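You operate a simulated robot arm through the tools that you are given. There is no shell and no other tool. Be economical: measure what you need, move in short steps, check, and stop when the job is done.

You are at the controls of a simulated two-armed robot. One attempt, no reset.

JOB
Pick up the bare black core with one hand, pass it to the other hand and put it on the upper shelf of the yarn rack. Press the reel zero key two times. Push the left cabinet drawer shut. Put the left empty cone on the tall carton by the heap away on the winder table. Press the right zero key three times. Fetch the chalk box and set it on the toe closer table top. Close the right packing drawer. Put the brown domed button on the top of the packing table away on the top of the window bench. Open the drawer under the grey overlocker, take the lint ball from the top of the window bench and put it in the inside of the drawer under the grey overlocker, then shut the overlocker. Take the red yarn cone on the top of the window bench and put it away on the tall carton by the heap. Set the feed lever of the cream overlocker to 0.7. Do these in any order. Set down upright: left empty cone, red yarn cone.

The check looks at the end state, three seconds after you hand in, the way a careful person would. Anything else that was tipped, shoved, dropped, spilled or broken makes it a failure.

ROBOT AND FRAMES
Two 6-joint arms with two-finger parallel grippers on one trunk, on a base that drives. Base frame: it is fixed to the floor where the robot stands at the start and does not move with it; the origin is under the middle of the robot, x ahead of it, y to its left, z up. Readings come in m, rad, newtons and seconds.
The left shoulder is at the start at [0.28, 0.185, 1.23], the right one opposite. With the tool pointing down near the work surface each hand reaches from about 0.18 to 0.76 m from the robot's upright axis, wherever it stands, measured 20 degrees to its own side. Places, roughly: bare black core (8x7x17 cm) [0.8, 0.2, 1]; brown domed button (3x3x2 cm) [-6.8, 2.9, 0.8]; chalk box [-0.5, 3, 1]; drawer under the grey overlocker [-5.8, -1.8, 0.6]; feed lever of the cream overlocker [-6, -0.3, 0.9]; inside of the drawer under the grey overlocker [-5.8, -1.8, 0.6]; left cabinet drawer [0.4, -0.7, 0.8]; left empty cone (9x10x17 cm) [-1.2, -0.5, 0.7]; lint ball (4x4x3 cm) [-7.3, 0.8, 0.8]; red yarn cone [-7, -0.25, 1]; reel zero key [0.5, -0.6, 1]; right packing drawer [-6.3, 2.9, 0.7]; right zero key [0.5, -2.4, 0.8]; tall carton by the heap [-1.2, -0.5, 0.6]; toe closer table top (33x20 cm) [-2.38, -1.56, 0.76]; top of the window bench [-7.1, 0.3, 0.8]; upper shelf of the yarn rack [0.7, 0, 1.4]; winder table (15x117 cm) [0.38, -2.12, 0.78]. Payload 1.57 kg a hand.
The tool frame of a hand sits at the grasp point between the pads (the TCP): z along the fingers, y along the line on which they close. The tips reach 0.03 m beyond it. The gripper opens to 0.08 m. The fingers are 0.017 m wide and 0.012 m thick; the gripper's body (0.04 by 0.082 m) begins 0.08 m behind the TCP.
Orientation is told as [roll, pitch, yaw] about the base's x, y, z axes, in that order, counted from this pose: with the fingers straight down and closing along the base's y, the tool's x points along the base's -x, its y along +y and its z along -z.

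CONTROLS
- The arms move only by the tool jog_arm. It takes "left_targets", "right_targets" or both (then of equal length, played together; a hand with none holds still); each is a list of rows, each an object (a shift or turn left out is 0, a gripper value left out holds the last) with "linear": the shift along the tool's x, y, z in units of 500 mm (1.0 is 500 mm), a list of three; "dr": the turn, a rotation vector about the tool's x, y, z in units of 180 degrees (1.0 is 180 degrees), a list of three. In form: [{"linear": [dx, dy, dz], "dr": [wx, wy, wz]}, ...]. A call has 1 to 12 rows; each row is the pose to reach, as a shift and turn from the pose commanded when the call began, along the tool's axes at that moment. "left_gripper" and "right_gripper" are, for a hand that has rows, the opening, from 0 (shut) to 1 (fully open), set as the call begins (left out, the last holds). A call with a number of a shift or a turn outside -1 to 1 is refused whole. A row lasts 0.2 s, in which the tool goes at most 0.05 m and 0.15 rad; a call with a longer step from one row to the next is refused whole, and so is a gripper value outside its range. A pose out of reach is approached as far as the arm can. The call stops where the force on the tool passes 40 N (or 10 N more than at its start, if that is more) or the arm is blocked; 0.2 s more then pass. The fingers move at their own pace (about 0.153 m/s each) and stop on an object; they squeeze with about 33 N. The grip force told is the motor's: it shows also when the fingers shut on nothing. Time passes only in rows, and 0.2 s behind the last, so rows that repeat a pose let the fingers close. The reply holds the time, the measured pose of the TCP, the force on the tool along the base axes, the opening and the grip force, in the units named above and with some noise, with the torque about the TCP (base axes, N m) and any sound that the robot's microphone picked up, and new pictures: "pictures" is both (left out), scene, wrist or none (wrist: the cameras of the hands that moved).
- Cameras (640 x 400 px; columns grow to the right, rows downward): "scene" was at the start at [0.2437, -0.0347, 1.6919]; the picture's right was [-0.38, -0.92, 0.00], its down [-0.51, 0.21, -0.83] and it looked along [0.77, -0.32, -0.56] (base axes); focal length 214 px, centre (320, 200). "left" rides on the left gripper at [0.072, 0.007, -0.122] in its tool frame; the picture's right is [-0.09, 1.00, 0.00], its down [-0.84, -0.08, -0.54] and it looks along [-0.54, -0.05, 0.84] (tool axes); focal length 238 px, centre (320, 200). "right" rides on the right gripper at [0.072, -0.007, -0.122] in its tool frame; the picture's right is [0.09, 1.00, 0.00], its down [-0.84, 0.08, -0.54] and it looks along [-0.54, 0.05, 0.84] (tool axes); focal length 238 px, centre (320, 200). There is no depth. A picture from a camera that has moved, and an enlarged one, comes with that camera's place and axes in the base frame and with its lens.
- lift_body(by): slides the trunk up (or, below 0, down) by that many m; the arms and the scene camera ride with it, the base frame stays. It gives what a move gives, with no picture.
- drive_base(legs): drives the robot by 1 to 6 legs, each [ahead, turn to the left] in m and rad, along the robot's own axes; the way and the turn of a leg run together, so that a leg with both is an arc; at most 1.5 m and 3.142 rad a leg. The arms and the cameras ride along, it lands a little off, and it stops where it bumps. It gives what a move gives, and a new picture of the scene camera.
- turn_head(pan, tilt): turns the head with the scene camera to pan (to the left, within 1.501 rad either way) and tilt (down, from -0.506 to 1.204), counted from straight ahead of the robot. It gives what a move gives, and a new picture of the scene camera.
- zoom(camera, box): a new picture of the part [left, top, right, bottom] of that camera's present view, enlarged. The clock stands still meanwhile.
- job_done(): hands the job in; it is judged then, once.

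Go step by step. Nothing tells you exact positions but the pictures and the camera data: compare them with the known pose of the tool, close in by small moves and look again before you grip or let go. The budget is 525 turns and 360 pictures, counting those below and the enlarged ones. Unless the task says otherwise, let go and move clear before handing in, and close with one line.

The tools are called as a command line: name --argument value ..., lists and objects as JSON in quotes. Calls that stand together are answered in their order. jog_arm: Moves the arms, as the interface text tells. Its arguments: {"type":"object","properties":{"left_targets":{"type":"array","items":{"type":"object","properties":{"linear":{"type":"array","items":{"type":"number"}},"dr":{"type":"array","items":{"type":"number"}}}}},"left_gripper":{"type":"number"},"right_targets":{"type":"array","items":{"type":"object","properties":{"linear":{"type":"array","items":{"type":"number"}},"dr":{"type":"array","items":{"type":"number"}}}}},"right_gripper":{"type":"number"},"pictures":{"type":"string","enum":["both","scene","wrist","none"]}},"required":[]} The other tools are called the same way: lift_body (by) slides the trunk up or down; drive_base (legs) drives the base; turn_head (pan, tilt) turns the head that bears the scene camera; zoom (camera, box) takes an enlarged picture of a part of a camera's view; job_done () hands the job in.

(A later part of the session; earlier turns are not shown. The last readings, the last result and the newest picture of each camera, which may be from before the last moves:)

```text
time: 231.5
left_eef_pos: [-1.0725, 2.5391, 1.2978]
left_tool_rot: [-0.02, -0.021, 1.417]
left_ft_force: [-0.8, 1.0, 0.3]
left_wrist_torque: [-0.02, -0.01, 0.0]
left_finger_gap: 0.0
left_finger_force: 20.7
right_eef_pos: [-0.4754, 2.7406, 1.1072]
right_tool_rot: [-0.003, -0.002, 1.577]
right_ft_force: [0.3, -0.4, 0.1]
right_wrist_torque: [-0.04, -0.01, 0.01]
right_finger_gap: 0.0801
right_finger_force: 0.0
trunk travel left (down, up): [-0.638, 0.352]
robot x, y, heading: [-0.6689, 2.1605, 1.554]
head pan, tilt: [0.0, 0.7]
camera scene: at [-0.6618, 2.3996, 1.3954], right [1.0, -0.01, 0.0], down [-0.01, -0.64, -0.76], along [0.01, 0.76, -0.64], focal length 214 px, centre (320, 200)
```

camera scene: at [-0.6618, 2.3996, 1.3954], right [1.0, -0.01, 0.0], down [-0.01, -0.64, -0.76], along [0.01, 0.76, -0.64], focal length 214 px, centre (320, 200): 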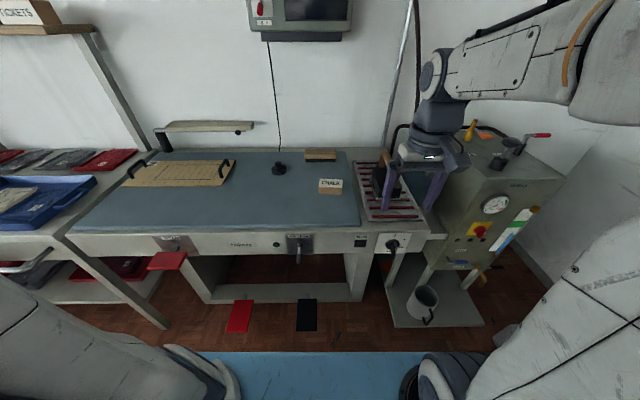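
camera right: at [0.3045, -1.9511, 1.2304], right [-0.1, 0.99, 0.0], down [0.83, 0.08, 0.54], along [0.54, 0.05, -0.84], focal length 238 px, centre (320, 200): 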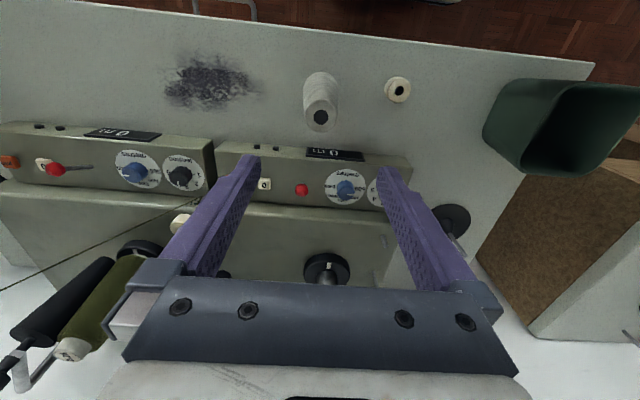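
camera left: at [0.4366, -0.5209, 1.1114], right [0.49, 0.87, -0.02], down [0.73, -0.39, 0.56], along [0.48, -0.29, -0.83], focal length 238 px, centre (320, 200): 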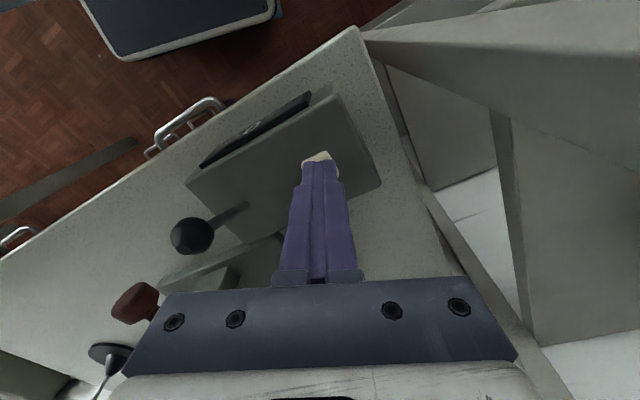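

Triangulated: chalk box ≈(-0.61, 3.06, 0.90). The iron and its hose are near the right hand, so I'll shift the hand left before driving forward.

jog_arm --right_targets '[{"linear": [0, 0.07, 0]}, {"linear": [0, 0.14, 0]}, {"linear": [0, 0.21, 0]}, {"linear": [0, 0.28, 0]}]' --pictures "none"

drive_base --legs '[[0.24, 0]]'

zoom --camera "right" --box '[0, 0, 640, 400]'

```text
time: 232.5
left_eef_pos: [-1.0722, 2.5404, 1.2981]
left_tool_rot: [-0.023, -0.021, 1.414]
left_ft_force: [0.4, 0.3, -0.2]
left_wrist_torque: [0.01, 0.0, 0.02]
left_finger_gap: 0.0
left_finger_force: 21.2
right_eef_pos: [-0.6145, 2.7399, 1.1069]
right_tool_rot: [-0.002, -0.003, 1.576]
right_ft_force: [0.8, 0.6, -0.1]
right_wrist_torque: [0.01, 0.02, -0.03]
right_finger_gap: 0.0802
right_finger_force: 0.1
trunk travel left (down, up): [-0.638, 0.352]
robot x, y, heading: [-0.6629, 2.1567, 1.555]
head pan, tilt: [0.0, 0.7]
```

```text
time: 234.3
left_eef_pos: [-1.0684, 2.7827, 1.2975]
left_tool_rot: [-0.021, -0.022, 1.417]
left_ft_force: [0.6, -0.8, -0.8]
left_wrist_torque: [0.01, -0.01, -0.01]
left_finger_gap: 0.0002
left_finger_force: 21.1
right_eef_pos: [-0.6107, 2.9829, 1.1066]
right_tool_rot: [-0.003, -0.002, 1.577]
right_ft_force: [0.8, 0.9, -0.9]
right_wrist_torque: [0.02, 0.01, 0.0]
right_finger_gap: 0.0797
right_finger_force: 0.2
trunk travel left (down, up): [-0.638, 0.352]
robot x, y, heading: [-0.6645, 2.398, 1.557]
head pan, tilt: [0.0, 0.7]
camera scene: at [-0.658, 2.6422, 1.3955], right [1.0, -0.01, 0.0], down [-0.01, -0.64, -0.77], along [0.01, 0.77, -0.64], focal length 214 px, centre (320, 200)
```

scene: 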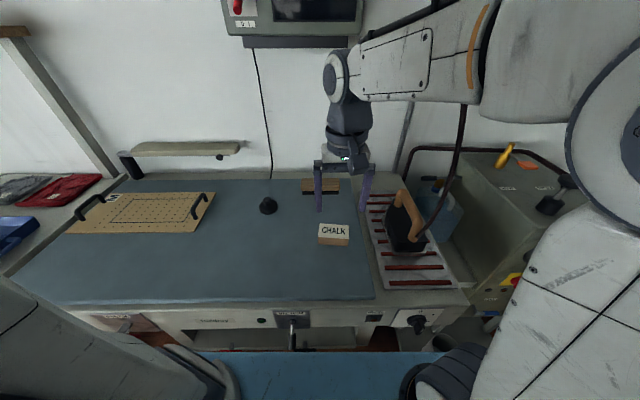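

```text
1.00 times, centred on (320, 200) of right (not enlarged: the box is as wide or as high as the picture)
camera zoom: at [-0.6043, 2.9103, 1.2296], right [-1.0, -0.1, 0.0], down [-0.08, 0.83, 0.54], along [-0.05, 0.54, -0.84], focal length 238 px, centre (320, 200)
```

zoom: 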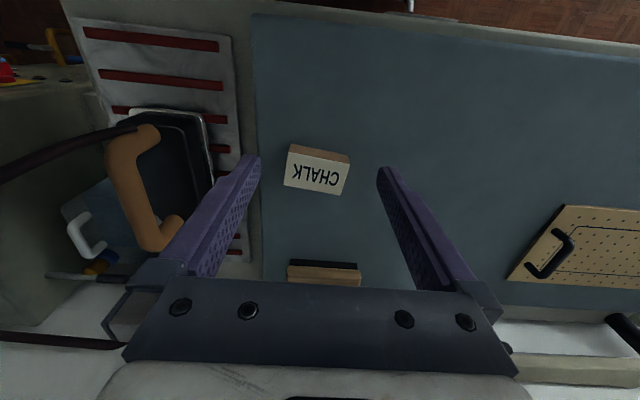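

The chalk box lies with its short side roughly along y, so I'll rotate the hand ~77° left in place.

jog_arm --right_targets '[{"linear": [0, 0, 0], "dr": [0, 0, -0.0473]}, {"linear": [0, 0, 0], "dr": [0, 0, -0.0946]}, {"linear": [0, 0, 0], "dr": [0, 0, -0.1419]}, {"linear": [0, 0, 0], "dr": [0, 0, -0.1892]}, {"linear": [0, 0, 0], "dr": [0, 0, -0.2365]}, {"linear": [0, 0, 0], "dr": [0, 0, -0.2838]}, {"linear": [0, 0, 0], "dr": [0, 0, -0.3311]}, {"linear": [0, 0, 0], "dr": [0, 0, -0.3784]}, {"linear": [0, 0, 0], "dr": [0, 0, -0.4257]}]' --pictures "wrist"

```text
time: 236.3
left_eef_pos: [-1.0681, 2.7835, 1.2985]
left_tool_rot: [-0.021, -0.021, 1.415]
left_ft_force: [0.0, -0.1, 0.7]
left_wrist_torque: [0.04, 0.0, 0.0]
left_finger_gap: 0.0
left_finger_force: 21.5
right_eef_pos: [-0.61, 2.9837, 1.1057]
right_tool_rot: [-0.004, 0.001, 2.917]
right_ft_force: [-0.3, -0.5, 0.1]
right_wrist_torque: [-0.02, -0.01, -0.01]
right_finger_gap: 0.08
right_finger_force: 0.0
trunk travel left (down, up): [-0.638, 0.352]
robot x, y, heading: [-0.6622, 2.396, 1.553]
head pan, tilt: [0.0, 0.7]
camera right: at [-0.5398, 2.9729, 1.2297], right [-0.13, -0.99, 0.0], down [-0.83, 0.11, 0.54], along [-0.54, 0.07, -0.84], focal length 238 px, centre (320, 200)
```

right: 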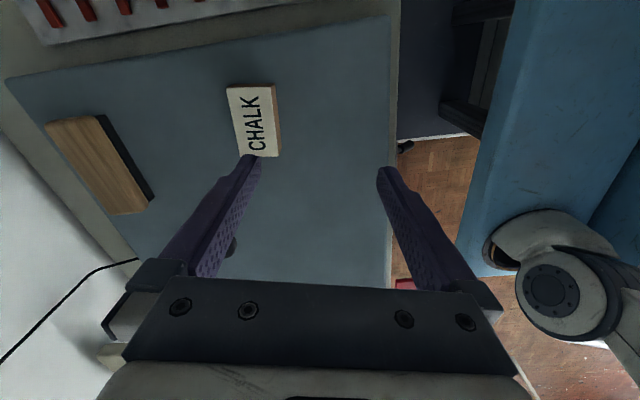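

jog_arm --right_targets '[{"linear": [-0.012, -0.056, 0.07]}, {"linear": [-0.024, -0.112, 0.14]}, {"linear": [-0.036, -0.167, 0.21]}, {"linear": [-0.036, -0.167, 0.25]}]' --pictures "wrist"

```text
time: 237.3
left_eef_pos: [-1.0681, 2.7836, 1.2981]
left_tool_rot: [-0.02, -0.019, 1.416]
left_ft_force: [-0.6, 0.3, 0.5]
left_wrist_torque: [-0.02, 0.02, 0.02]
left_finger_gap: 0.0
left_finger_force: 21.0
right_eef_pos: [-0.6091, 3.0693, 0.9823]
right_tool_rot: [-0.003, 0.003, 2.914]
right_ft_force: [-0.6, 0.5, 0.1]
right_wrist_torque: [0.01, -0.03, -0.01]
right_finger_gap: 0.08
right_finger_force: 0.1
trunk travel left (down, up): [-0.638, 0.352]
robot x, y, heading: [-0.6632, 2.3962, 1.553]
head pan, tilt: [0.0, 0.7]
camera right: at [-0.5379, 3.0595, 1.1054], right [-0.14, -0.99, 0.0], down [-0.83, 0.11, 0.54], along [-0.54, 0.08, -0.84], focal length 238 px, centre (320, 200)
```

right: 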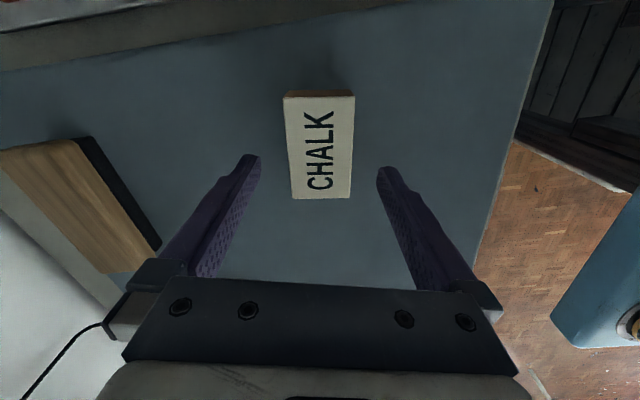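

jog_arm --right_targets '[{"linear": [0, 0, 0.07]}, {"linear": [0, 0, 0.12]}, {"linear": [0, 0, 0.13]}, {"linear": [0, 0, 0.136]}]' --pictures "wrist"

```text
time: 238.3
left_eef_pos: [-1.0687, 2.7824, 1.2978]
left_tool_rot: [-0.02, -0.021, 1.414]
left_ft_force: [-0.6, -0.5, 0.3]
left_wrist_torque: [0.02, -0.03, -0.01]
left_finger_gap: 0.0
left_finger_force: 21.8
right_eef_pos: [-0.6086, 3.0688, 0.9142]
right_tool_rot: [-0.004, 0.001, 2.913]
right_ft_force: [-0.2, -0.3, -0.1]
right_wrist_torque: [0.02, 0.01, -0.01]
right_finger_gap: 0.0801
right_finger_force: 0.1
trunk travel left (down, up): [-0.638, 0.352]
robot x, y, heading: [-0.6661, 2.4002, 1.564]
head pan, tilt: [0.0, 0.7]
camera right: at [-0.5377, 3.0585, 1.0372], right [-0.14, -0.99, 0.0], down [-0.83, 0.11, 0.54], along [-0.54, 0.08, -0.84], focal length 238 px, centre (320, 200)
```

right: 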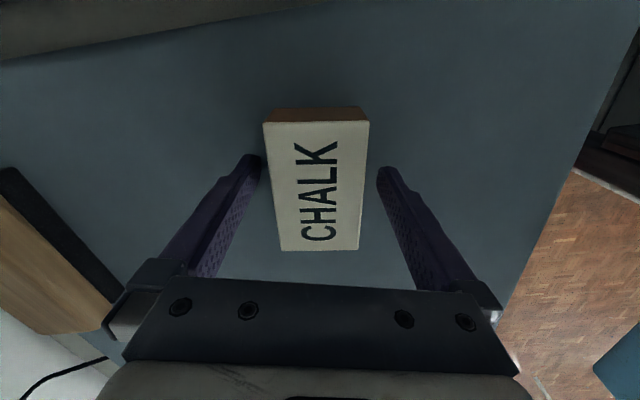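

jog_arm --right_targets '[{"linear": [0, 0, 0.006]}, {"linear": [0, 0, 0.006]}, {"linear": [0, 0, 0.006]}]' --right_gripper 0 --pictures "none"

jog_arm --right_targets '[{"linear": [0, 0, -0.06]}, {"linear": [0, 0, -0.14]}, {"linear": [0, 0, -0.23]}, {"linear": [0, 0, -0.32]}, {"linear": [0, 0, -0.41]}]' --pictures "wrist"

```text
time: 239.1
left_eef_pos: [-1.0681, 2.7821, 1.2977]
left_tool_rot: [-0.022, -0.021, 1.417]
left_ft_force: [-0.6, 0.9, -0.1]
left_wrist_torque: [-0.01, 0.02, 0.0]
left_finger_gap: 0.0
left_finger_force: 21.4
right_eef_pos: [-0.609, 3.0686, 0.914]
right_tool_rot: [-0.007, -0.001, 2.916]
right_ft_force: [4.3, 0.4, 27.3]
right_wrist_torque: [-0.41, 0.03, 0.53]
right_finger_gap: 0.0559
right_finger_force: 33.1
trunk travel left (down, up): [-0.638, 0.352]
robot x, y, heading: [-0.6646, 2.3996, 1.553]
head pan, tilt: [0.0, 0.7]
```

```text
time: 240.3
left_eef_pos: [-1.0679, 2.7836, 1.2977]
left_tool_rot: [-0.022, -0.021, 1.416]
left_ft_force: [0.4, 0.8, -0.3]
left_wrist_torque: [0.0, -0.02, 0.0]
left_finger_gap: 0.0
left_finger_force: 20.9
right_eef_pos: [-0.6099, 3.067, 1.1177]
right_tool_rot: [-0.003, 0.001, 2.914]
right_ft_force: [-0.2, -0.6, -1.6]
right_wrist_torque: [-0.02, -0.02, 0.0]
right_finger_gap: 0.0556
right_finger_force: 32.4
trunk travel left (down, up): [-0.638, 0.352]
robot x, y, heading: [-0.6646, 2.3994, 1.558]
head pan, tilt: [0.0, 0.7]
camera right: at [-0.5386, 3.0577, 1.2402], right [-0.14, -0.99, 0.0], down [-0.83, 0.11, 0.54], along [-0.54, 0.08, -0.84], focal length 238 px, centre (320, 200)
```

right: 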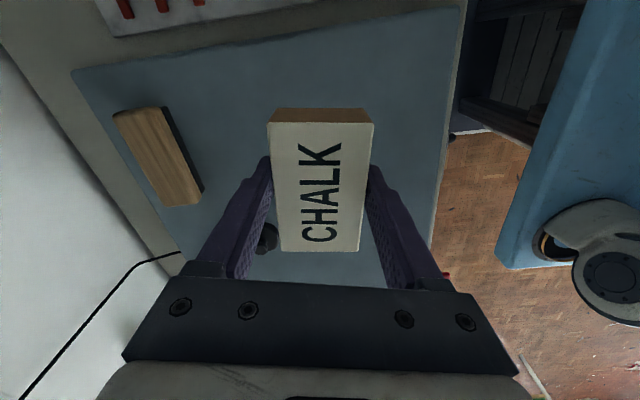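

Chalk box held firmly. Back away and drive south through the aisle toward the toe closer table.

drive_base --legs '[[-0.35, 0], [0, -2.706], [1.26, 0], [0, -0.42], [1.2, 0]]'

```text
time: 261.8
left_eef_pos: [0.222, -0.6944, 1.2976]
left_tool_rot: [-0.022, -0.023, -1.724]
left_ft_force: [0.0, 0.0, 0.5]
left_wrist_torque: [0.02, 0.01, 0.02]
left_finger_gap: 0.0003
left_finger_force: 21.3
right_eef_pos: [-0.2359, -0.9781, 1.1184]
right_tool_rot: [-0.004, 0.002, -0.225]
right_ft_force: [-0.3, 0.1, -1.6]
right_wrist_torque: [0.02, 0.03, -0.03]
right_finger_gap: 0.0541
right_finger_force: 33.5
trunk travel left (down, up): [-0.638, 0.352]
robot x, y, heading: [-0.1842, -0.3102, -1.581]
head pan, tilt: [0.0, 0.7]
camera scene: at [-0.1856, -0.5553, 1.3954], right [-1.0, 0.01, 0.0], down [0.01, 0.64, -0.76], along [-0.01, -0.76, -0.64], focal length 214 px, centre (320, 200)
```

scene: 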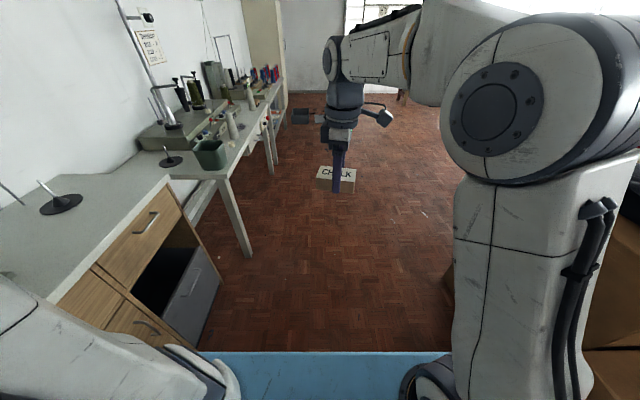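

drive_base --legs '[[0, -0.17], [1.5, 0], [0.35, 0], [0, -1.3]]'

```text
time: 275.0
left_eef_pos: [-0.8847, -2.5619, 1.2964]
left_tool_rot: [-0.023, -0.021, 3.074]
left_ft_force: [0.8, -0.3, 0.8]
left_wrist_torque: [0.03, 0.03, -0.02]
left_finger_gap: 0.0001
left_finger_force: 20.8
right_eef_pos: [-1.2078, -2.1301, 1.1159]
right_tool_rot: [-0.005, 0.001, -1.709]
right_ft_force: [0.1, 0.0, -0.1]
right_wrist_torque: [0.03, 0.01, -0.03]
right_finger_gap: 0.0542
right_finger_force: 32.7
trunk travel left (down, up): [-0.638, 0.352]
robot x, y, heading: [-0.5308, -2.1238, -3.07]
head pan, tilt: [0.0, 0.7]
camera scene: at [-0.7791, -2.1434, 1.3954], right [-0.07, 1.0, 0.0], down [0.64, 0.05, -0.76], along [-0.76, -0.05, -0.64], focal length 214 px, centre (320, 200)
```

scene: 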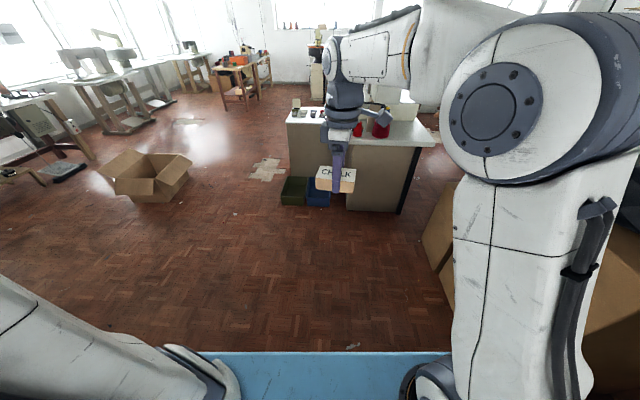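

The toe closer desk is ahead; its free right end is around (-2.38, -1.56). Drive closer at an angle, keeping clear of the heap carton.

drive_base --legs '[[0, -0.2], [1.15, 0], [0, -0.42]]'

zoom --camera "right" --box '[0, 0, 640, 400]'

```text
time: 280.5
left_eef_pos: [-1.949, -2.3599, 1.2981]
left_tool_rot: [-0.022, -0.024, 2.88]
left_ft_force: [-0.4, 0.5, 0.6]
left_wrist_torque: [0.01, 0.02, -0.02]
left_finger_gap: 0.0
left_finger_force: 21.4
right_eef_pos: [-2.1709, -1.8737, 1.1175]
right_tool_rot: [0.025, 0.012, -1.904]
right_ft_force: [7.5, 0.2, 3.4]
right_wrist_torque: [0.04, 0.59, -0.06]
right_finger_gap: 0.0541
right_finger_force: 33.1
trunk travel left (down, up): [-0.638, 0.352]
robot x, y, heading: [-1.5205, -2.0003, 3.013]
head pan, tilt: [0.0, 0.7]
stopped in leg 2: the force on the tool passed its limit at 100 N (the readings are from after the stop); the commanded pose is now the measured one
camera scene: at [-1.7625, -1.9699, 1.3955], right [0.12, 0.99, 0.0], down [0.64, -0.08, -0.77], along [-0.76, 0.1, -0.64], focal length 214 px, centre (320, 200)
```

scene: 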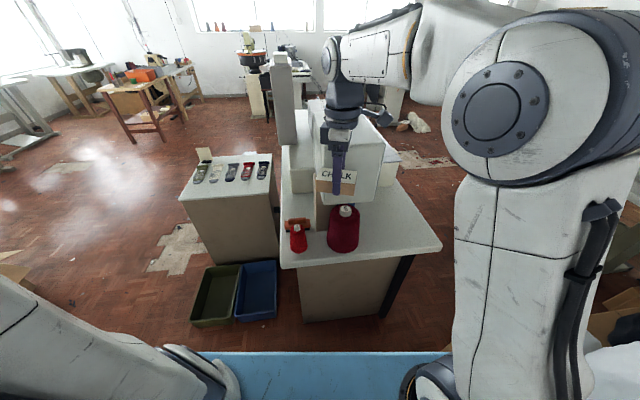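

```text
1.00 times, centred on (320, 200) of right (not enlarged: the box is as wide or as high as the picture)
camera zoom: at [-2.1578, -1.8041, 1.2411], right [0.97, -0.24, 0.03], down [-0.22, -0.82, 0.53], along [-0.11, -0.52, -0.85], focal length 238 px, centre (320, 200)
```

zoom: 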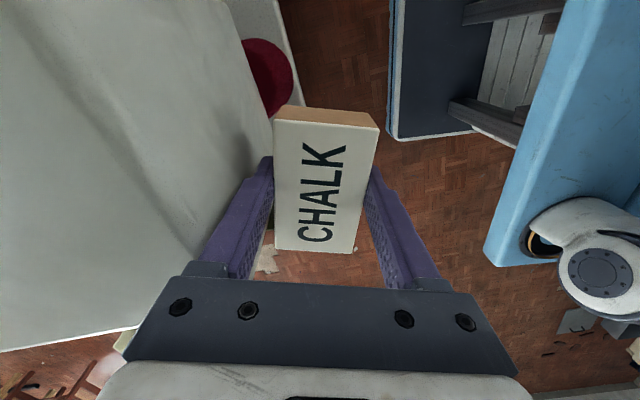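

The box bumped the machine housing; it's still held. I'll back off, tuck the hand in, and come at the free front-right corner of the desk (≈(-2.30, -1.56)) more from the side.

drive_base --legs '[[-0.1, 0]]'

zoom --camera "right" --box '[0, 0, 640, 400]'

```text
time: 281.6
left_eef_pos: [-1.8494, -2.3723, 1.2981]
left_tool_rot: [-0.023, -0.022, 2.876]
left_ft_force: [-0.4, 0.0, 0.1]
left_wrist_torque: [0.02, -0.01, 0.0]
left_finger_gap: 0.0
left_finger_force: 21.5
right_eef_pos: [-2.0724, -1.8868, 1.1171]
right_tool_rot: [0.024, 0.012, -1.905]
right_ft_force: [0.0, -0.3, -1.2]
right_wrist_torque: [0.03, -0.02, 0.0]
right_finger_gap: 0.0543
right_finger_force: 32.7
trunk travel left (down, up): [-0.638, 0.352]
robot x, y, heading: [-1.4233, -2.0169, 3.018]
head pan, tilt: [0.0, 0.7]
camera scene: at [-1.6636, -1.9825, 1.3953], right [0.12, 0.99, 0.0], down [0.64, -0.08, -0.76], along [-0.76, 0.1, -0.64], focal length 214 px, centre (320, 200)
```

scene: 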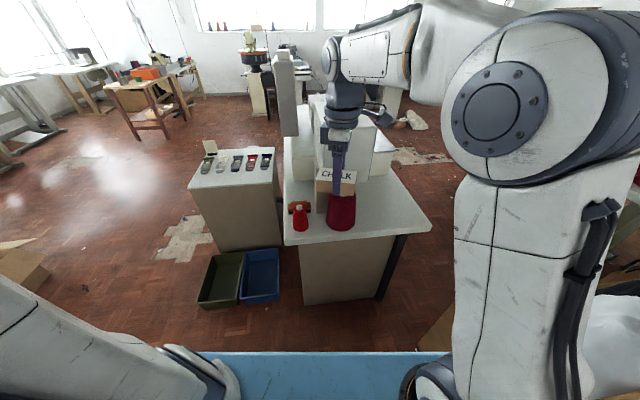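

```text
1.00 times, centred on (320, 200) of right (not enlarged: the box is as wide or as high as the picture)
camera zoom: at [-2.0593, -1.8166, 1.2403], right [0.97, -0.24, 0.03], down [-0.22, -0.82, 0.53], along [-0.11, -0.52, -0.85], focal length 238 px, centre (320, 200)
```

zoom: 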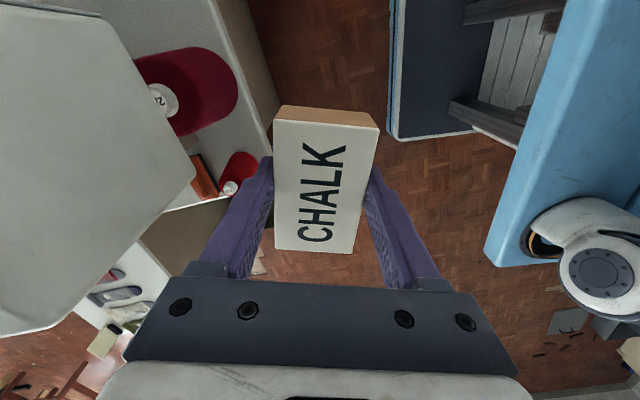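

jog_arm --right_targets '[{"linear": [0.017, 0.078, 0]}, {"linear": [0.034, 0.157, 0]}, {"linear": [0.05, 0.235, 0]}, {"linear": [0.067, 0.313, 0]}]' --pictures "none"

drive_base --legs '[[0, -0.268], [0.26, 0]]'

zoom --camera "right" --box '[0, 0, 640, 400]'

```text
time: 282.6
left_eef_pos: [-1.8501, -2.3718, 1.2978]
left_tool_rot: [-0.024, -0.022, 2.877]
left_ft_force: [-0.4, 0.2, 0.1]
left_wrist_torque: [-0.01, -0.04, 0.0]
left_finger_gap: 0.0002
left_finger_force: 21.3
right_eef_pos: [-1.9154, -1.906, 1.1212]
right_tool_rot: [0.025, 0.013, -1.907]
right_ft_force: [0.9, 0.1, -1.2]
right_wrist_torque: [0.0, -0.02, 0.01]
right_finger_gap: 0.0542
right_finger_force: 33.3
trunk travel left (down, up): [-0.638, 0.352]
robot x, y, heading: [-1.4218, -2.0134, 3.013]
head pan, tilt: [0.0, 0.7]
```

```text
time: 285.4
left_eef_pos: [-2.1724, -2.15, 1.2973]
left_tool_rot: [-0.023, -0.021, 2.613]
left_ft_force: [-0.2, -0.9, 0.1]
left_wrist_torque: [0.02, -0.01, 0.0]
left_finger_gap: 0.0
left_finger_force: 21.0
right_eef_pos: [-2.1135, -1.6814, 1.1207]
right_tool_rot: [0.025, 0.011, -2.17]
right_ft_force: [0.4, -1.3, 0.3]
right_wrist_torque: [-0.01, 0.01, 0.01]
right_finger_gap: 0.0537
right_finger_force: 33.0
trunk travel left (down, up): [-0.638, 0.352]
robot x, y, heading: [-1.6664, -1.912, 2.749]
head pan, tilt: [0.0, 0.7]
camera scene: at [-1.8909, -1.8201, 1.3955], right [0.38, 0.93, 0.0], down [0.6, -0.24, -0.77], along [-0.71, 0.29, -0.64], focal length 214 px, centre (320, 200)
```

scene: 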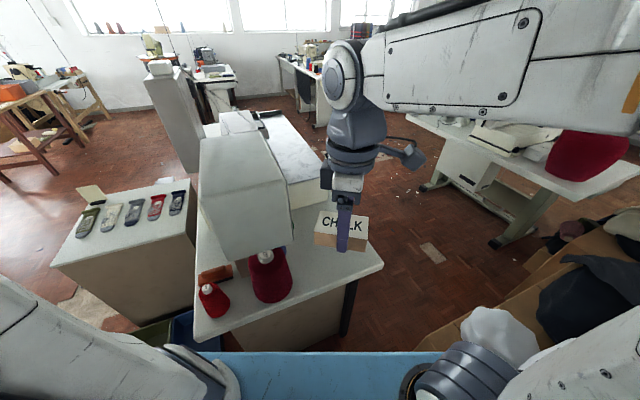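

```text
1.00 times, centred on (320, 200) of right (not enlarged: the box is as wide or as high as the picture)
camera zoom: at [-2.0832, -1.6176, 1.2449], right [0.87, -0.49, 0.03], down [-0.42, -0.73, 0.53], along [-0.24, -0.48, -0.84], focal length 238 px, centre (320, 200)
```

zoom: 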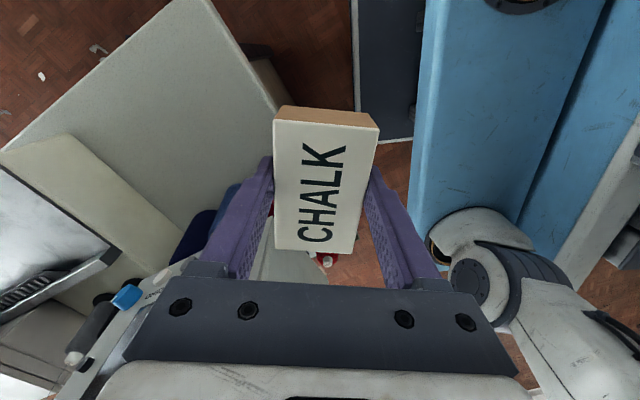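

Clear geometry now: free area x −2.55…−2.21, y −1.66…−1.46. Extend to (-2.29, -1.56) and lower.

jog_arm --right_targets '[{"linear": [0, -0.086, 0]}, {"linear": [0, -0.171, 0]}, {"linear": [0, -0.257, 0]}, {"linear": [0, -0.343, 0]}, {"linear": [0, -0.428, 0.03]}, {"linear": [0, -0.428, 0.12]}, {"linear": [0, -0.428, 0.21]}, {"linear": [0, -0.428, 0.3]}, {"linear": [0, -0.428, 0.39]}, {"linear": [0, -0.428, 0.48]}, {"linear": [0, -0.428, 0.56]}]'

```text
time: 287.8
left_eef_pos: [-2.1716, -2.1497, 1.2981]
left_tool_rot: [-0.023, -0.021, 2.615]
left_ft_force: [0.6, -0.5, 0.3]
left_wrist_torque: [0.02, 0.02, -0.01]
left_finger_gap: 0.0
left_finger_force: 21.0
right_eef_pos: [-2.2835, -1.5626, 0.8361]
right_tool_rot: [0.025, 0.013, -2.169]
right_ft_force: [-0.9, -0.4, -2.0]
right_wrist_torque: [0.0, -0.02, -0.01]
right_finger_gap: 0.0542
right_finger_force: 32.6
trunk travel left (down, up): [-0.638, 0.352]
robot x, y, heading: [-1.6642, -1.9126, 2.754]
head pan, tilt: [0.0, 0.7]
camera scene: at [-1.891, -1.82, 1.3955], right [0.38, 0.93, 0.0], down [0.6, -0.24, -0.77], along [-0.71, 0.29, -0.64], focal length 214 px, centre (320, 200)
camera right: at [-2.2529, -1.4979, 0.96], right [0.87, -0.49, 0.03], down [-0.42, -0.73, 0.53], along [-0.24, -0.48, -0.85], focal length 238 px, centre (320, 200)
```

scene: 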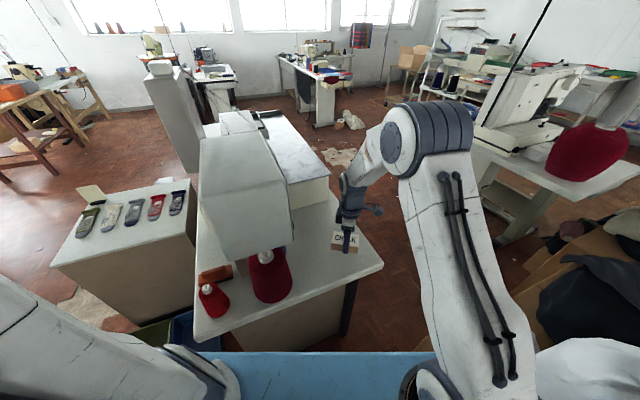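
right: 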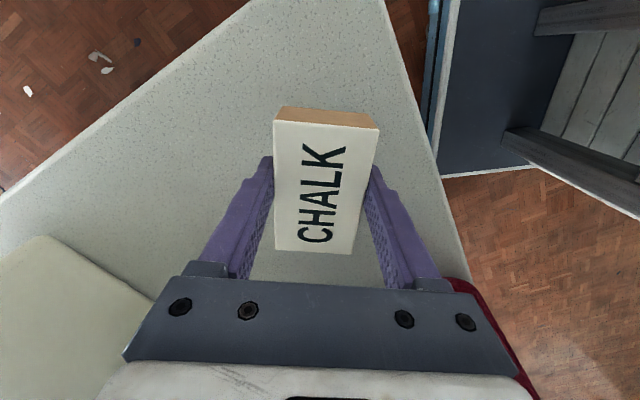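

jog_arm --right_targets '[{"linear": [0, 0, 0.04]}, {"linear": [0, 0, 0.065]}, {"linear": [0, 0, 0.075]}, {"linear": [0, 0, 0.083]}, {"linear": [0, 0, 0.09]}, {"linear": [0, 0, 0.096]}, {"linear": [0, 0, 0.102]}]' --pictures "none"

```text
time: 289.3
left_eef_pos: [-2.1717, -2.1489, 1.2985]
left_tool_rot: [-0.023, -0.022, 2.616]
left_ft_force: [1.2, 0.2, -0.9]
left_wrist_torque: [0.04, -0.01, 0.01]
left_finger_gap: 0.0
left_finger_force: 21.2
right_eef_pos: [-2.286, -1.5613, 0.7923]
right_tool_rot: [0.016, 0.008, -2.169]
right_ft_force: [2.0, -0.2, 16.5]
right_wrist_torque: [0.43, -0.08, -0.06]
right_finger_gap: 0.0543
right_finger_force: 33.6
trunk travel left (down, up): [-0.638, 0.352]
robot x, y, heading: [-1.6652, -1.9128, 2.754]
head pan, tilt: [0.0, 0.7]
stopped in row 7 (right hand): the force on the tool passed its limit at 44 N (the readings are from after the stop); the commanded pose is now the measured one
```

On the table (z≈0.792). Release and lift.

jog_arm --right_targets '[{"linear": [0, 0, -0.004]}, {"linear": [0, 0, -0.004]}, {"linear": [0, 0, -0.004]}, {"linear": [0, 0, -0.07]}, {"linear": [0, 0, -0.16]}, {"linear": [0, 0, -0.25]}, {"linear": [0, 0, -0.34]}, {"linear": [0, 0, -0.43]}, {"linear": [0, 0, -0.52]}, {"linear": [0, 0, -0.6]}]' --right_gripper 1

```text
time: 291.5
left_eef_pos: [-2.1719, -2.1487, 1.2978]
left_tool_rot: [-0.023, -0.021, 2.614]
left_ft_force: [-0.1, -0.3, 0.5]
left_wrist_torque: [0.01, -0.03, 0.01]
left_finger_gap: 0.0003
left_finger_force: 21.2
right_eef_pos: [-2.2911, -1.5595, 1.0896]
right_tool_rot: [0.021, 0.011, -2.17]
right_ft_force: [0.1, -0.3, 0.6]
right_wrist_torque: [-0.05, 0.02, 0.03]
right_finger_gap: 0.0801
right_finger_force: 0.0
trunk travel left (down, up): [-0.638, 0.352]
robot x, y, heading: [-1.6656, -1.912, 2.749]
head pan, tilt: [0.0, 0.7]
camera scene: at [-1.8911, -1.8199, 1.3954], right [0.38, 0.93, 0.0], down [0.6, -0.24, -0.76], along [-0.71, 0.29, -0.64], focal length 214 px, centre (320, 200)
camera right: at [-2.2583, -1.4971, 1.2134], right [0.87, -0.49, 0.02], down [-0.42, -0.73, 0.54], along [-0.24, -0.48, -0.84], focal length 238 px, centre (320, 200)
```

scene: 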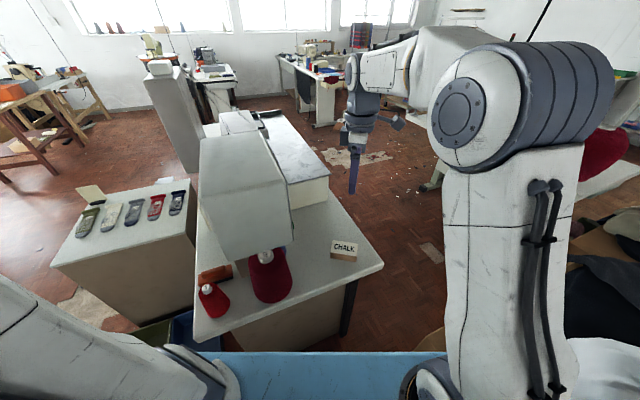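
right: 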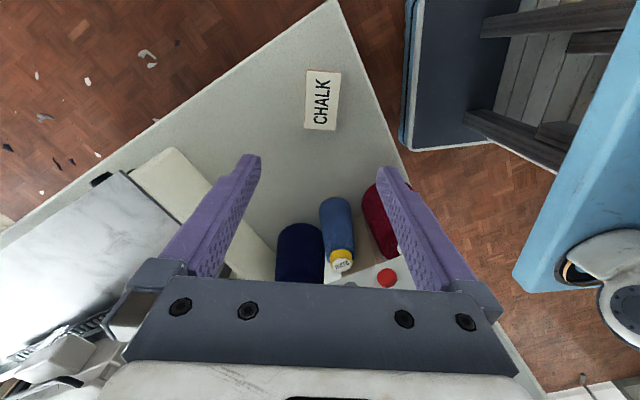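

The chalk box sits on the toe closer table. Now fold the right hand back, back off, and head southwest around the desk toward the window side of the room.

drive_base --legs '[[-0.3, 0]]'

jog_arm --right_targets '[{"linear": [0, 0.03, -0.02], "dr": [0, 0, 0.047]}, {"linear": [0, 0.06, -0.04], "dr": [0, 0, 0.094]}, {"linear": [0, 0.1, -0.06], "dr": [0, 0, 0.141]}, {"linear": [0, 0.14, -0.08], "dr": [0, 0, 0.188]}, {"linear": [0, 0.18, -0.1], "dr": [0, 0, 0.235]}, {"linear": [0, 0.22, -0.12], "dr": [0, 0, 0.282]}, {"linear": [0, 0.26, -0.14], "dr": [0, 0, 0.329]}, {"linear": [0, 0.3, -0.16], "dr": [0, 0, 0.376]}, {"linear": [0.1, 0.34, -0.18], "dr": [0, 0, 0.41]}, {"linear": [0.16, 0.38, -0.2], "dr": [0, 0, 0.43]}]' --pictures "none"

turn_head --pan 0.6 --tilt 0.3

```text
time: 293.6
left_eef_pos: [-1.8949, -2.2608, 1.2978]
left_tool_rot: [-0.025, -0.021, 2.615]
left_ft_force: [0.5, 0.3, -0.1]
left_wrist_torque: [0.01, 0.0, -0.01]
left_finger_gap: 0.0001
left_finger_force: 21.0
right_eef_pos: [-2.0143, -1.6753, 1.0873]
right_tool_rot: [0.022, 0.012, -2.172]
right_ft_force: [0.1, -0.2, -0.3]
right_wrist_torque: [0.03, -0.01, 0.01]
right_finger_gap: 0.0801
right_finger_force: 0.0
trunk travel left (down, up): [-0.638, 0.352]
robot x, y, heading: [-1.389, -2.0238, 2.754]
head pan, tilt: [0.0, 0.7]
camera scene: at [-1.6147, -1.9331, 1.3954], right [0.38, 0.93, 0.0], down [0.6, -0.24, -0.76], along [-0.71, 0.29, -0.64], focal length 214 px, centre (320, 200)
```

scene: 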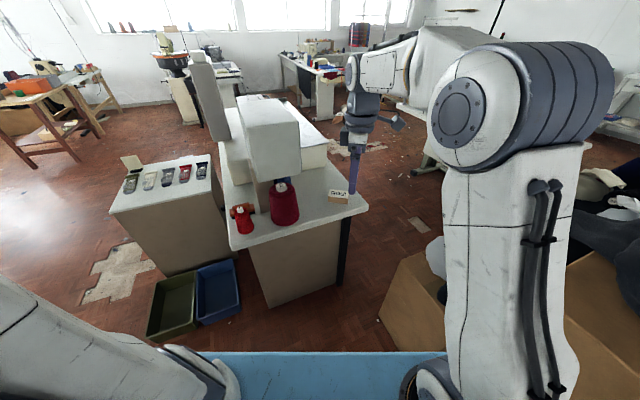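

```text
refused: row 9 steps farther than a row can; nothing moved
```

```text
time: 294.6
left_eef_pos: [-1.8945, -2.2624, 1.2973]
left_tool_rot: [-0.022, -0.021, 2.614]
left_ft_force: [-0.7, 0.1, -0.4]
left_wrist_torque: [-0.01, -0.01, 0.03]
left_finger_gap: 0.0
left_finger_force: 21.2
right_eef_pos: [-2.0137, -1.6738, 1.0893]
right_tool_rot: [0.02, 0.011, -2.17]
right_ft_force: [-0.4, -0.2, -0.2]
right_wrist_torque: [0.02, 0.02, 0.03]
right_finger_gap: 0.0799
right_finger_force: 0.1
trunk travel left (down, up): [-0.638, 0.352]
robot x, y, heading: [-1.3898, -2.0246, 2.75]
head pan, tilt: [0.6, 0.3]
camera scene: at [-1.6271, -1.985, 1.4315], right [-0.21, 0.98, 0.0], down [0.29, 0.06, -0.96], along [-0.93, -0.2, -0.3], focal length 214 px, centre (320, 200)
```

scene: 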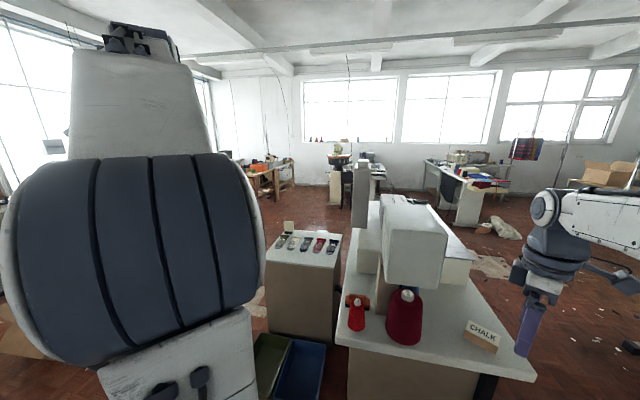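

jog_arm --right_targets '[{"linear": [0, 0.03, -0.02], "dr": [0, 0, 0.047]}, {"linear": [0, 0.06, -0.04], "dr": [0, 0, 0.094]}, {"linear": [0, 0.1, -0.06], "dr": [0, 0, 0.141]}, {"linear": [0, 0.14, -0.08], "dr": [0, 0, 0.188]}, {"linear": [0, 0.18, -0.1], "dr": [0, 0, 0.235]}, {"linear": [0, 0.22, -0.12], "dr": [0, 0, 0.282]}, {"linear": [0, 0.26, -0.14], "dr": [0, 0, 0.329]}, {"linear": [0, 0.3, -0.16], "dr": [0, 0, 0.376]}, {"linear": [0.04, 0.34, -0.18], "dr": [0, 0, 0.42]}]' --pictures "none"

turn_head --pan 0 --tilt 0.5

drive_base --legs '[[0, 1.62], [0.93, 0], [0, -1.2], [1.5, 0]]'

```text
time: 296.6
left_eef_pos: [-1.8957, -2.2631, 1.298]
left_tool_rot: [-0.024, -0.021, 2.615]
left_ft_force: [0.2, -0.4, 0.0]
left_wrist_torque: [0.0, -0.03, 0.01]
left_finger_gap: 0.0
left_finger_force: 20.9
right_eef_pos: [-1.8656, -1.7533, 1.1821]
right_tool_rot: [-0.006, 0.022, 2.793]
right_ft_force: [-0.1, 0.7, -0.5]
right_wrist_torque: [-0.01, -0.01, 0.02]
right_finger_gap: 0.0801
right_finger_force: 0.0
trunk travel left (down, up): [-0.638, 0.352]
robot x, y, heading: [-1.3891, -2.0236, 2.754]
head pan, tilt: [0.6, 0.3]
```

```text
time: 297.6
left_eef_pos: [-1.8961, -2.2614, 1.2978]
left_tool_rot: [-0.024, -0.023, 2.615]
left_ft_force: [0.2, -0.4, 0.3]
left_wrist_torque: [0.0, 0.0, 0.01]
left_finger_gap: 0.0
left_finger_force: 21.0
right_eef_pos: [-1.8649, -1.7528, 1.1828]
right_tool_rot: [-0.005, 0.021, 2.795]
right_ft_force: [-1.0, -0.2, 0.3]
right_wrist_torque: [0.04, -0.02, 0.03]
right_finger_gap: 0.08
right_finger_force: 0.1
trunk travel left (down, up): [-0.638, 0.352]
robot x, y, heading: [-1.3897, -2.0254, 2.758]
head pan, tilt: [0.0, 0.499]
camera scene: at [-1.62, -1.931, 1.4132], right [0.38, 0.93, 0.0], down [0.44, -0.18, -0.88], along [-0.81, 0.33, -0.48], focal length 214 px, centre (320, 200)
```

scene: 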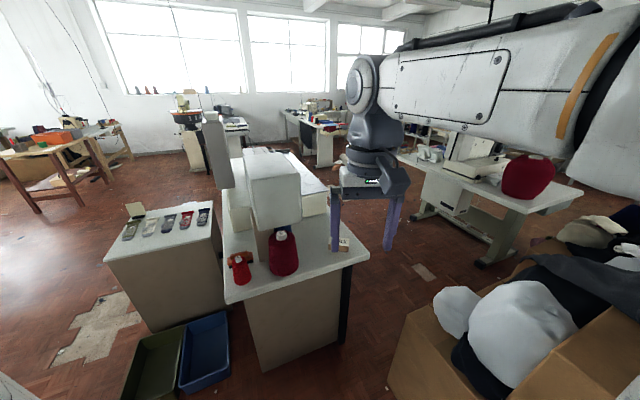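

```text
time: 316.5
left_eef_pos: [-3.5516, -3.4042, 1.2987]
left_tool_rot: [-0.023, -0.022, 3.048]
left_ft_force: [0.4, 0.4, 1.2]
left_wrist_torque: [0.01, 0.0, 0.02]
left_finger_gap: 0.0
left_finger_force: 21.5
right_eef_pos: [-3.7388, -2.9311, 1.1819]
right_tool_rot: [-0.006, 0.021, -3.054]
right_ft_force: [-0.4, -0.6, 0.4]
right_wrist_torque: [-0.01, -0.01, 0.02]
right_finger_gap: 0.0799
right_finger_force: 0.1
trunk travel left (down, up): [-0.638, 0.352]
robot x, y, heading: [-3.1938, -2.9755, -3.096]
head pan, tilt: [0.0, 0.499]
camera scene: at [-3.4422, -2.9885, 1.4132], right [-0.05, 1.0, 0.0], down [0.48, 0.02, -0.88], along [-0.88, -0.04, -0.48], focal length 214 px, centre (320, 200)
```

scene: 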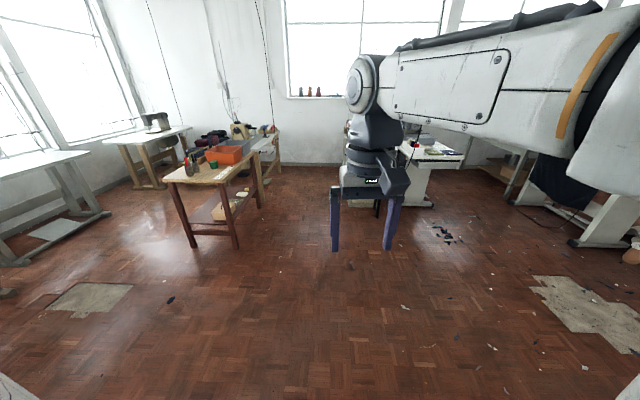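

Aisle is open. Move the right hand outward to unblock the view.

jog_arm --right_targets '[{"linear": [0, -0.09, 0]}, {"linear": [0, -0.18, 0]}, {"linear": [0, -0.27, 0]}, {"linear": [0, -0.36, 0]}, {"linear": [0, -0.45, 0]}, {"linear": [0.06, -0.52, 0]}]' --pictures "scene"

```text
time: 317.9
left_eef_pos: [-3.5529, -3.4036, 1.2987]
left_tool_rot: [-0.024, -0.021, 3.051]
left_ft_force: [0.2, 0.1, 0.2]
left_wrist_torque: [0.01, 0.0, 0.03]
left_finger_gap: 0.0001
left_finger_force: 21.3
right_eef_pos: [-3.7313, -2.6687, 1.1838]
right_tool_rot: [-0.005, 0.023, -3.054]
right_ft_force: [-0.5, 0.4, -0.2]
right_wrist_torque: [0.0, -0.03, 0.0]
right_finger_gap: 0.0802
right_finger_force: 0.1
trunk travel left (down, up): [-0.638, 0.352]
robot x, y, heading: [-3.1931, -2.9754, -3.094]
head pan, tilt: [0.0, 0.499]
camera scene: at [-3.4426, -2.9886, 1.4131], right [-0.05, 1.0, 0.0], down [0.48, 0.02, -0.88], along [-0.88, -0.04, -0.48], focal length 214 px, centre (320, 200)
```

scene: 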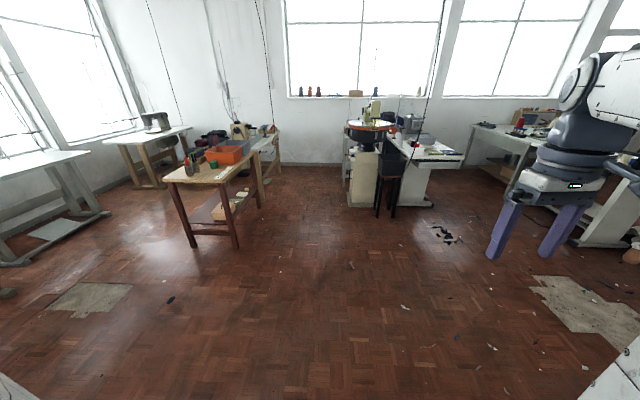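

zoom --camera "scene" --box '[330, 80, 570, 230]'

```text
2.67 times, centred on (450, 155) of scene
camera zoom: at [-3.4426, -2.9886, 1.4131], right [-0.05, 1.0, 0.0], down [0.48, 0.02, -0.88], along [-0.88, -0.04, -0.48], focal length 572 px, centre (-27, 320)
```

zoom: 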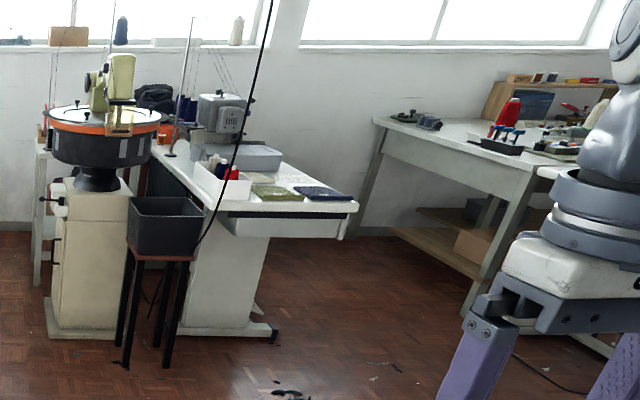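

The grey overlocker table (drawer front at x≈-5.57, y≈-1.86) and the window bench beyond are visible. I'll move to mid-room and look north for the route to the packing table.

drive_base --legs '[[0, -0.45], [1.2, 0], [0, -1.15]]'

```text
time: 328.2
left_eef_pos: [-4.7212, -2.1293, 1.2972]
left_tool_rot: [-0.021, -0.02, 1.45]
left_ft_force: [-1.1, 0.1, -0.6]
left_wrist_torque: [-0.01, 0.03, 0.02]
left_finger_gap: 0.0
left_finger_force: 21.6
right_eef_pos: [-3.9798, -1.9722, 1.1835]
right_tool_rot: [-0.007, 0.02, 1.628]
right_ft_force: [0.3, 0.3, -1.0]
right_wrist_torque: [0.02, -0.01, 0.0]
right_finger_gap: 0.0799
right_finger_force: 0.1
trunk travel left (down, up): [-0.638, 0.352]
robot x, y, heading: [-4.3007, -2.5003, 1.589]
head pan, tilt: [0.0, 0.499]
camera scene: at [-4.3055, -2.2506, 1.4132], right [1.0, 0.02, 0.0], down [0.01, -0.48, -0.88], along [-0.01, 0.88, -0.48], focal length 214 px, centre (320, 200)
```

scene: 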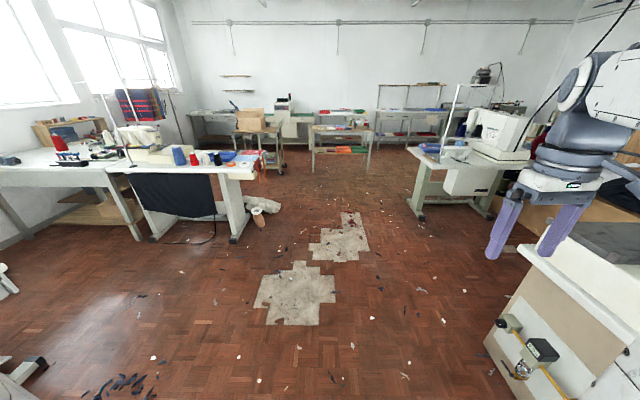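

Clear corridor north at x≈-4.3. Drive up toward the packing area.

drive_base --legs '[[1.5, 0], [1.5, 0], [0.3, 0], [0, 0.9]]'

```text
time: 346.5
left_eef_pos: [-4.9307, 0.6701, 1.2983]
left_tool_rot: [-0.023, -0.022, 2.362]
left_ft_force: [-0.1, -0.3, 0.6]
left_wrist_torque: [-0.04, 0.0, 0.02]
left_finger_gap: 0.0001
left_finger_force: 21.5
right_eef_pos: [-4.602, 1.3517, 1.183]
right_tool_rot: [-0.002, 0.02, 2.542]
right_ft_force: [0.1, -0.6, 0.2]
right_wrist_torque: [-0.01, -0.01, 0.0]
right_finger_gap: 0.0803
right_finger_force: 0.0
trunk travel left (down, up): [-0.638, 0.352]
robot x, y, heading: [-4.3792, 0.7715, 2.499]
head pan, tilt: [0.0, 0.499]
camera scene: at [-4.5805, 0.9216, 1.4132], right [0.6, 0.8, 0.0], down [0.38, -0.29, -0.88], along [-0.7, 0.53, -0.48], focal length 214 px, centre (320, 200)
```

scene: 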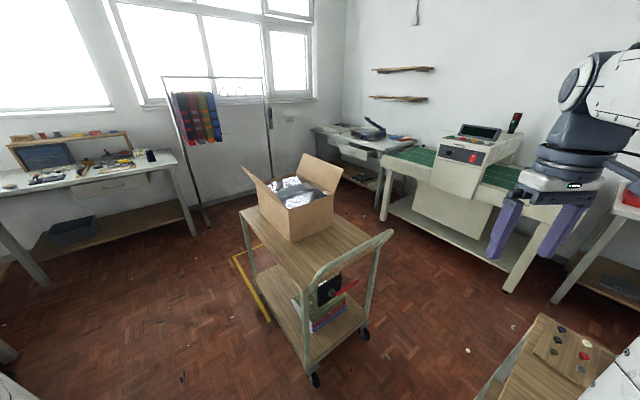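

A cart stands in the middle; I'll pass south of it heading west, then north to the packing table in the corner. Tuck the right hand in first.

jog_arm --right_targets '[{"linear": [0.04, 0.06, -0.04]}, {"linear": [0.08, 0.12, -0.08]}, {"linear": [0.12, 0.18, -0.12]}, {"linear": [0.16, 0.24, -0.16]}]' --pictures "none"

drive_base --legs '[[0, 0.66], [1.5, 0], [0.35, 0], [0, -1.5]]'

```text
time: 347.5
left_eef_pos: [-4.9314, 0.6689, 1.2979]
left_tool_rot: [-0.024, -0.021, 2.36]
left_ft_force: [-0.8, -0.5, 0.2]
left_wrist_torque: [-0.01, -0.01, 0.01]
left_finger_gap: 0.0002
left_finger_force: 21.3
right_eef_pos: [-4.6238, 1.2252, 1.2773]
right_tool_rot: [-0.003, 0.025, 2.539]
right_ft_force: [0.0, 0.3, 0.1]
right_wrist_torque: [-0.01, 0.0, -0.02]
right_finger_gap: 0.08
right_finger_force: 0.1
right hand out of reach, approached as far as the arm can: row 3, 4
trunk travel left (down, up): [-0.638, 0.352]
robot x, y, heading: [-4.3825, 0.7723, 2.498]
head pan, tilt: [0.0, 0.499]
```

```text
time: 362.2
left_eef_pos: [-6.6749, 1.0702, 1.2986]
left_tool_rot: [-0.022, -0.02, 1.533]
left_ft_force: [0.1, -0.1, 0.1]
left_wrist_torque: [-0.01, -0.01, 0.0]
left_finger_gap: 0.0
left_finger_force: 21.3
right_eef_pos: [-6.0578, 1.2217, 1.277]
right_tool_rot: [-0.003, 0.022, 1.713]
right_ft_force: [0.3, -0.1, 0.2]
right_wrist_torque: [0.0, -0.01, 0.0]
right_finger_gap: 0.0799
right_finger_force: 0.0
trunk travel left (down, up): [-0.638, 0.352]
robot x, y, heading: [-6.2261, 0.7357, 1.676]
head pan, tilt: [0.0, 0.499]
camera scene: at [-6.2505, 0.9846, 1.4132], right [0.99, 0.1, 0.0], down [0.05, -0.48, -0.88], along [-0.09, 0.87, -0.48], focal length 214 px, centre (320, 200)
```

scene: 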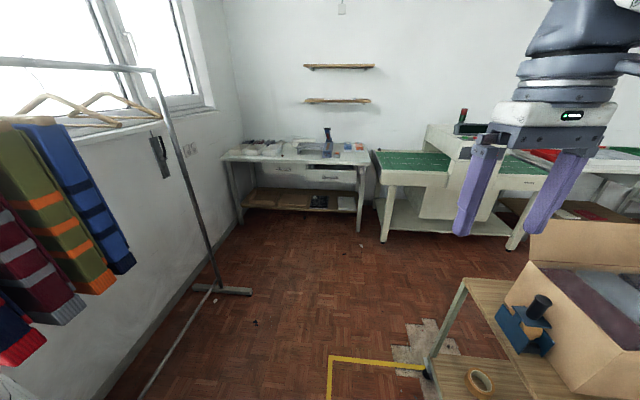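

zoom --camera "scene" --box '[200, 120, 400, 245]'

```text
3.20 times, centred on (300, 182) of scene
camera zoom: at [-6.2505, 0.9846, 1.4132], right [0.99, 0.1, 0.0], down [0.05, -0.48, -0.88], along [-0.09, 0.87, -0.48], focal length 686 px, centre (384, 256)
```

zoom: 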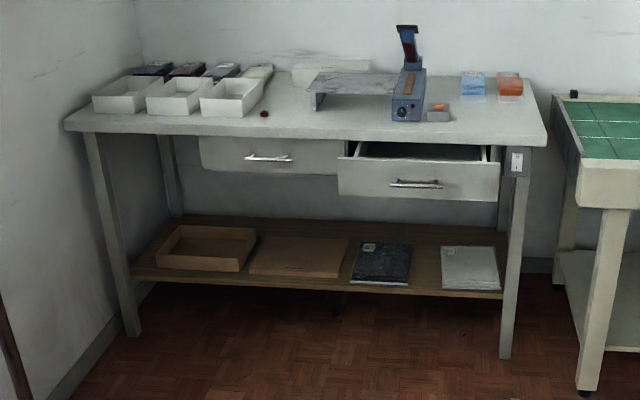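

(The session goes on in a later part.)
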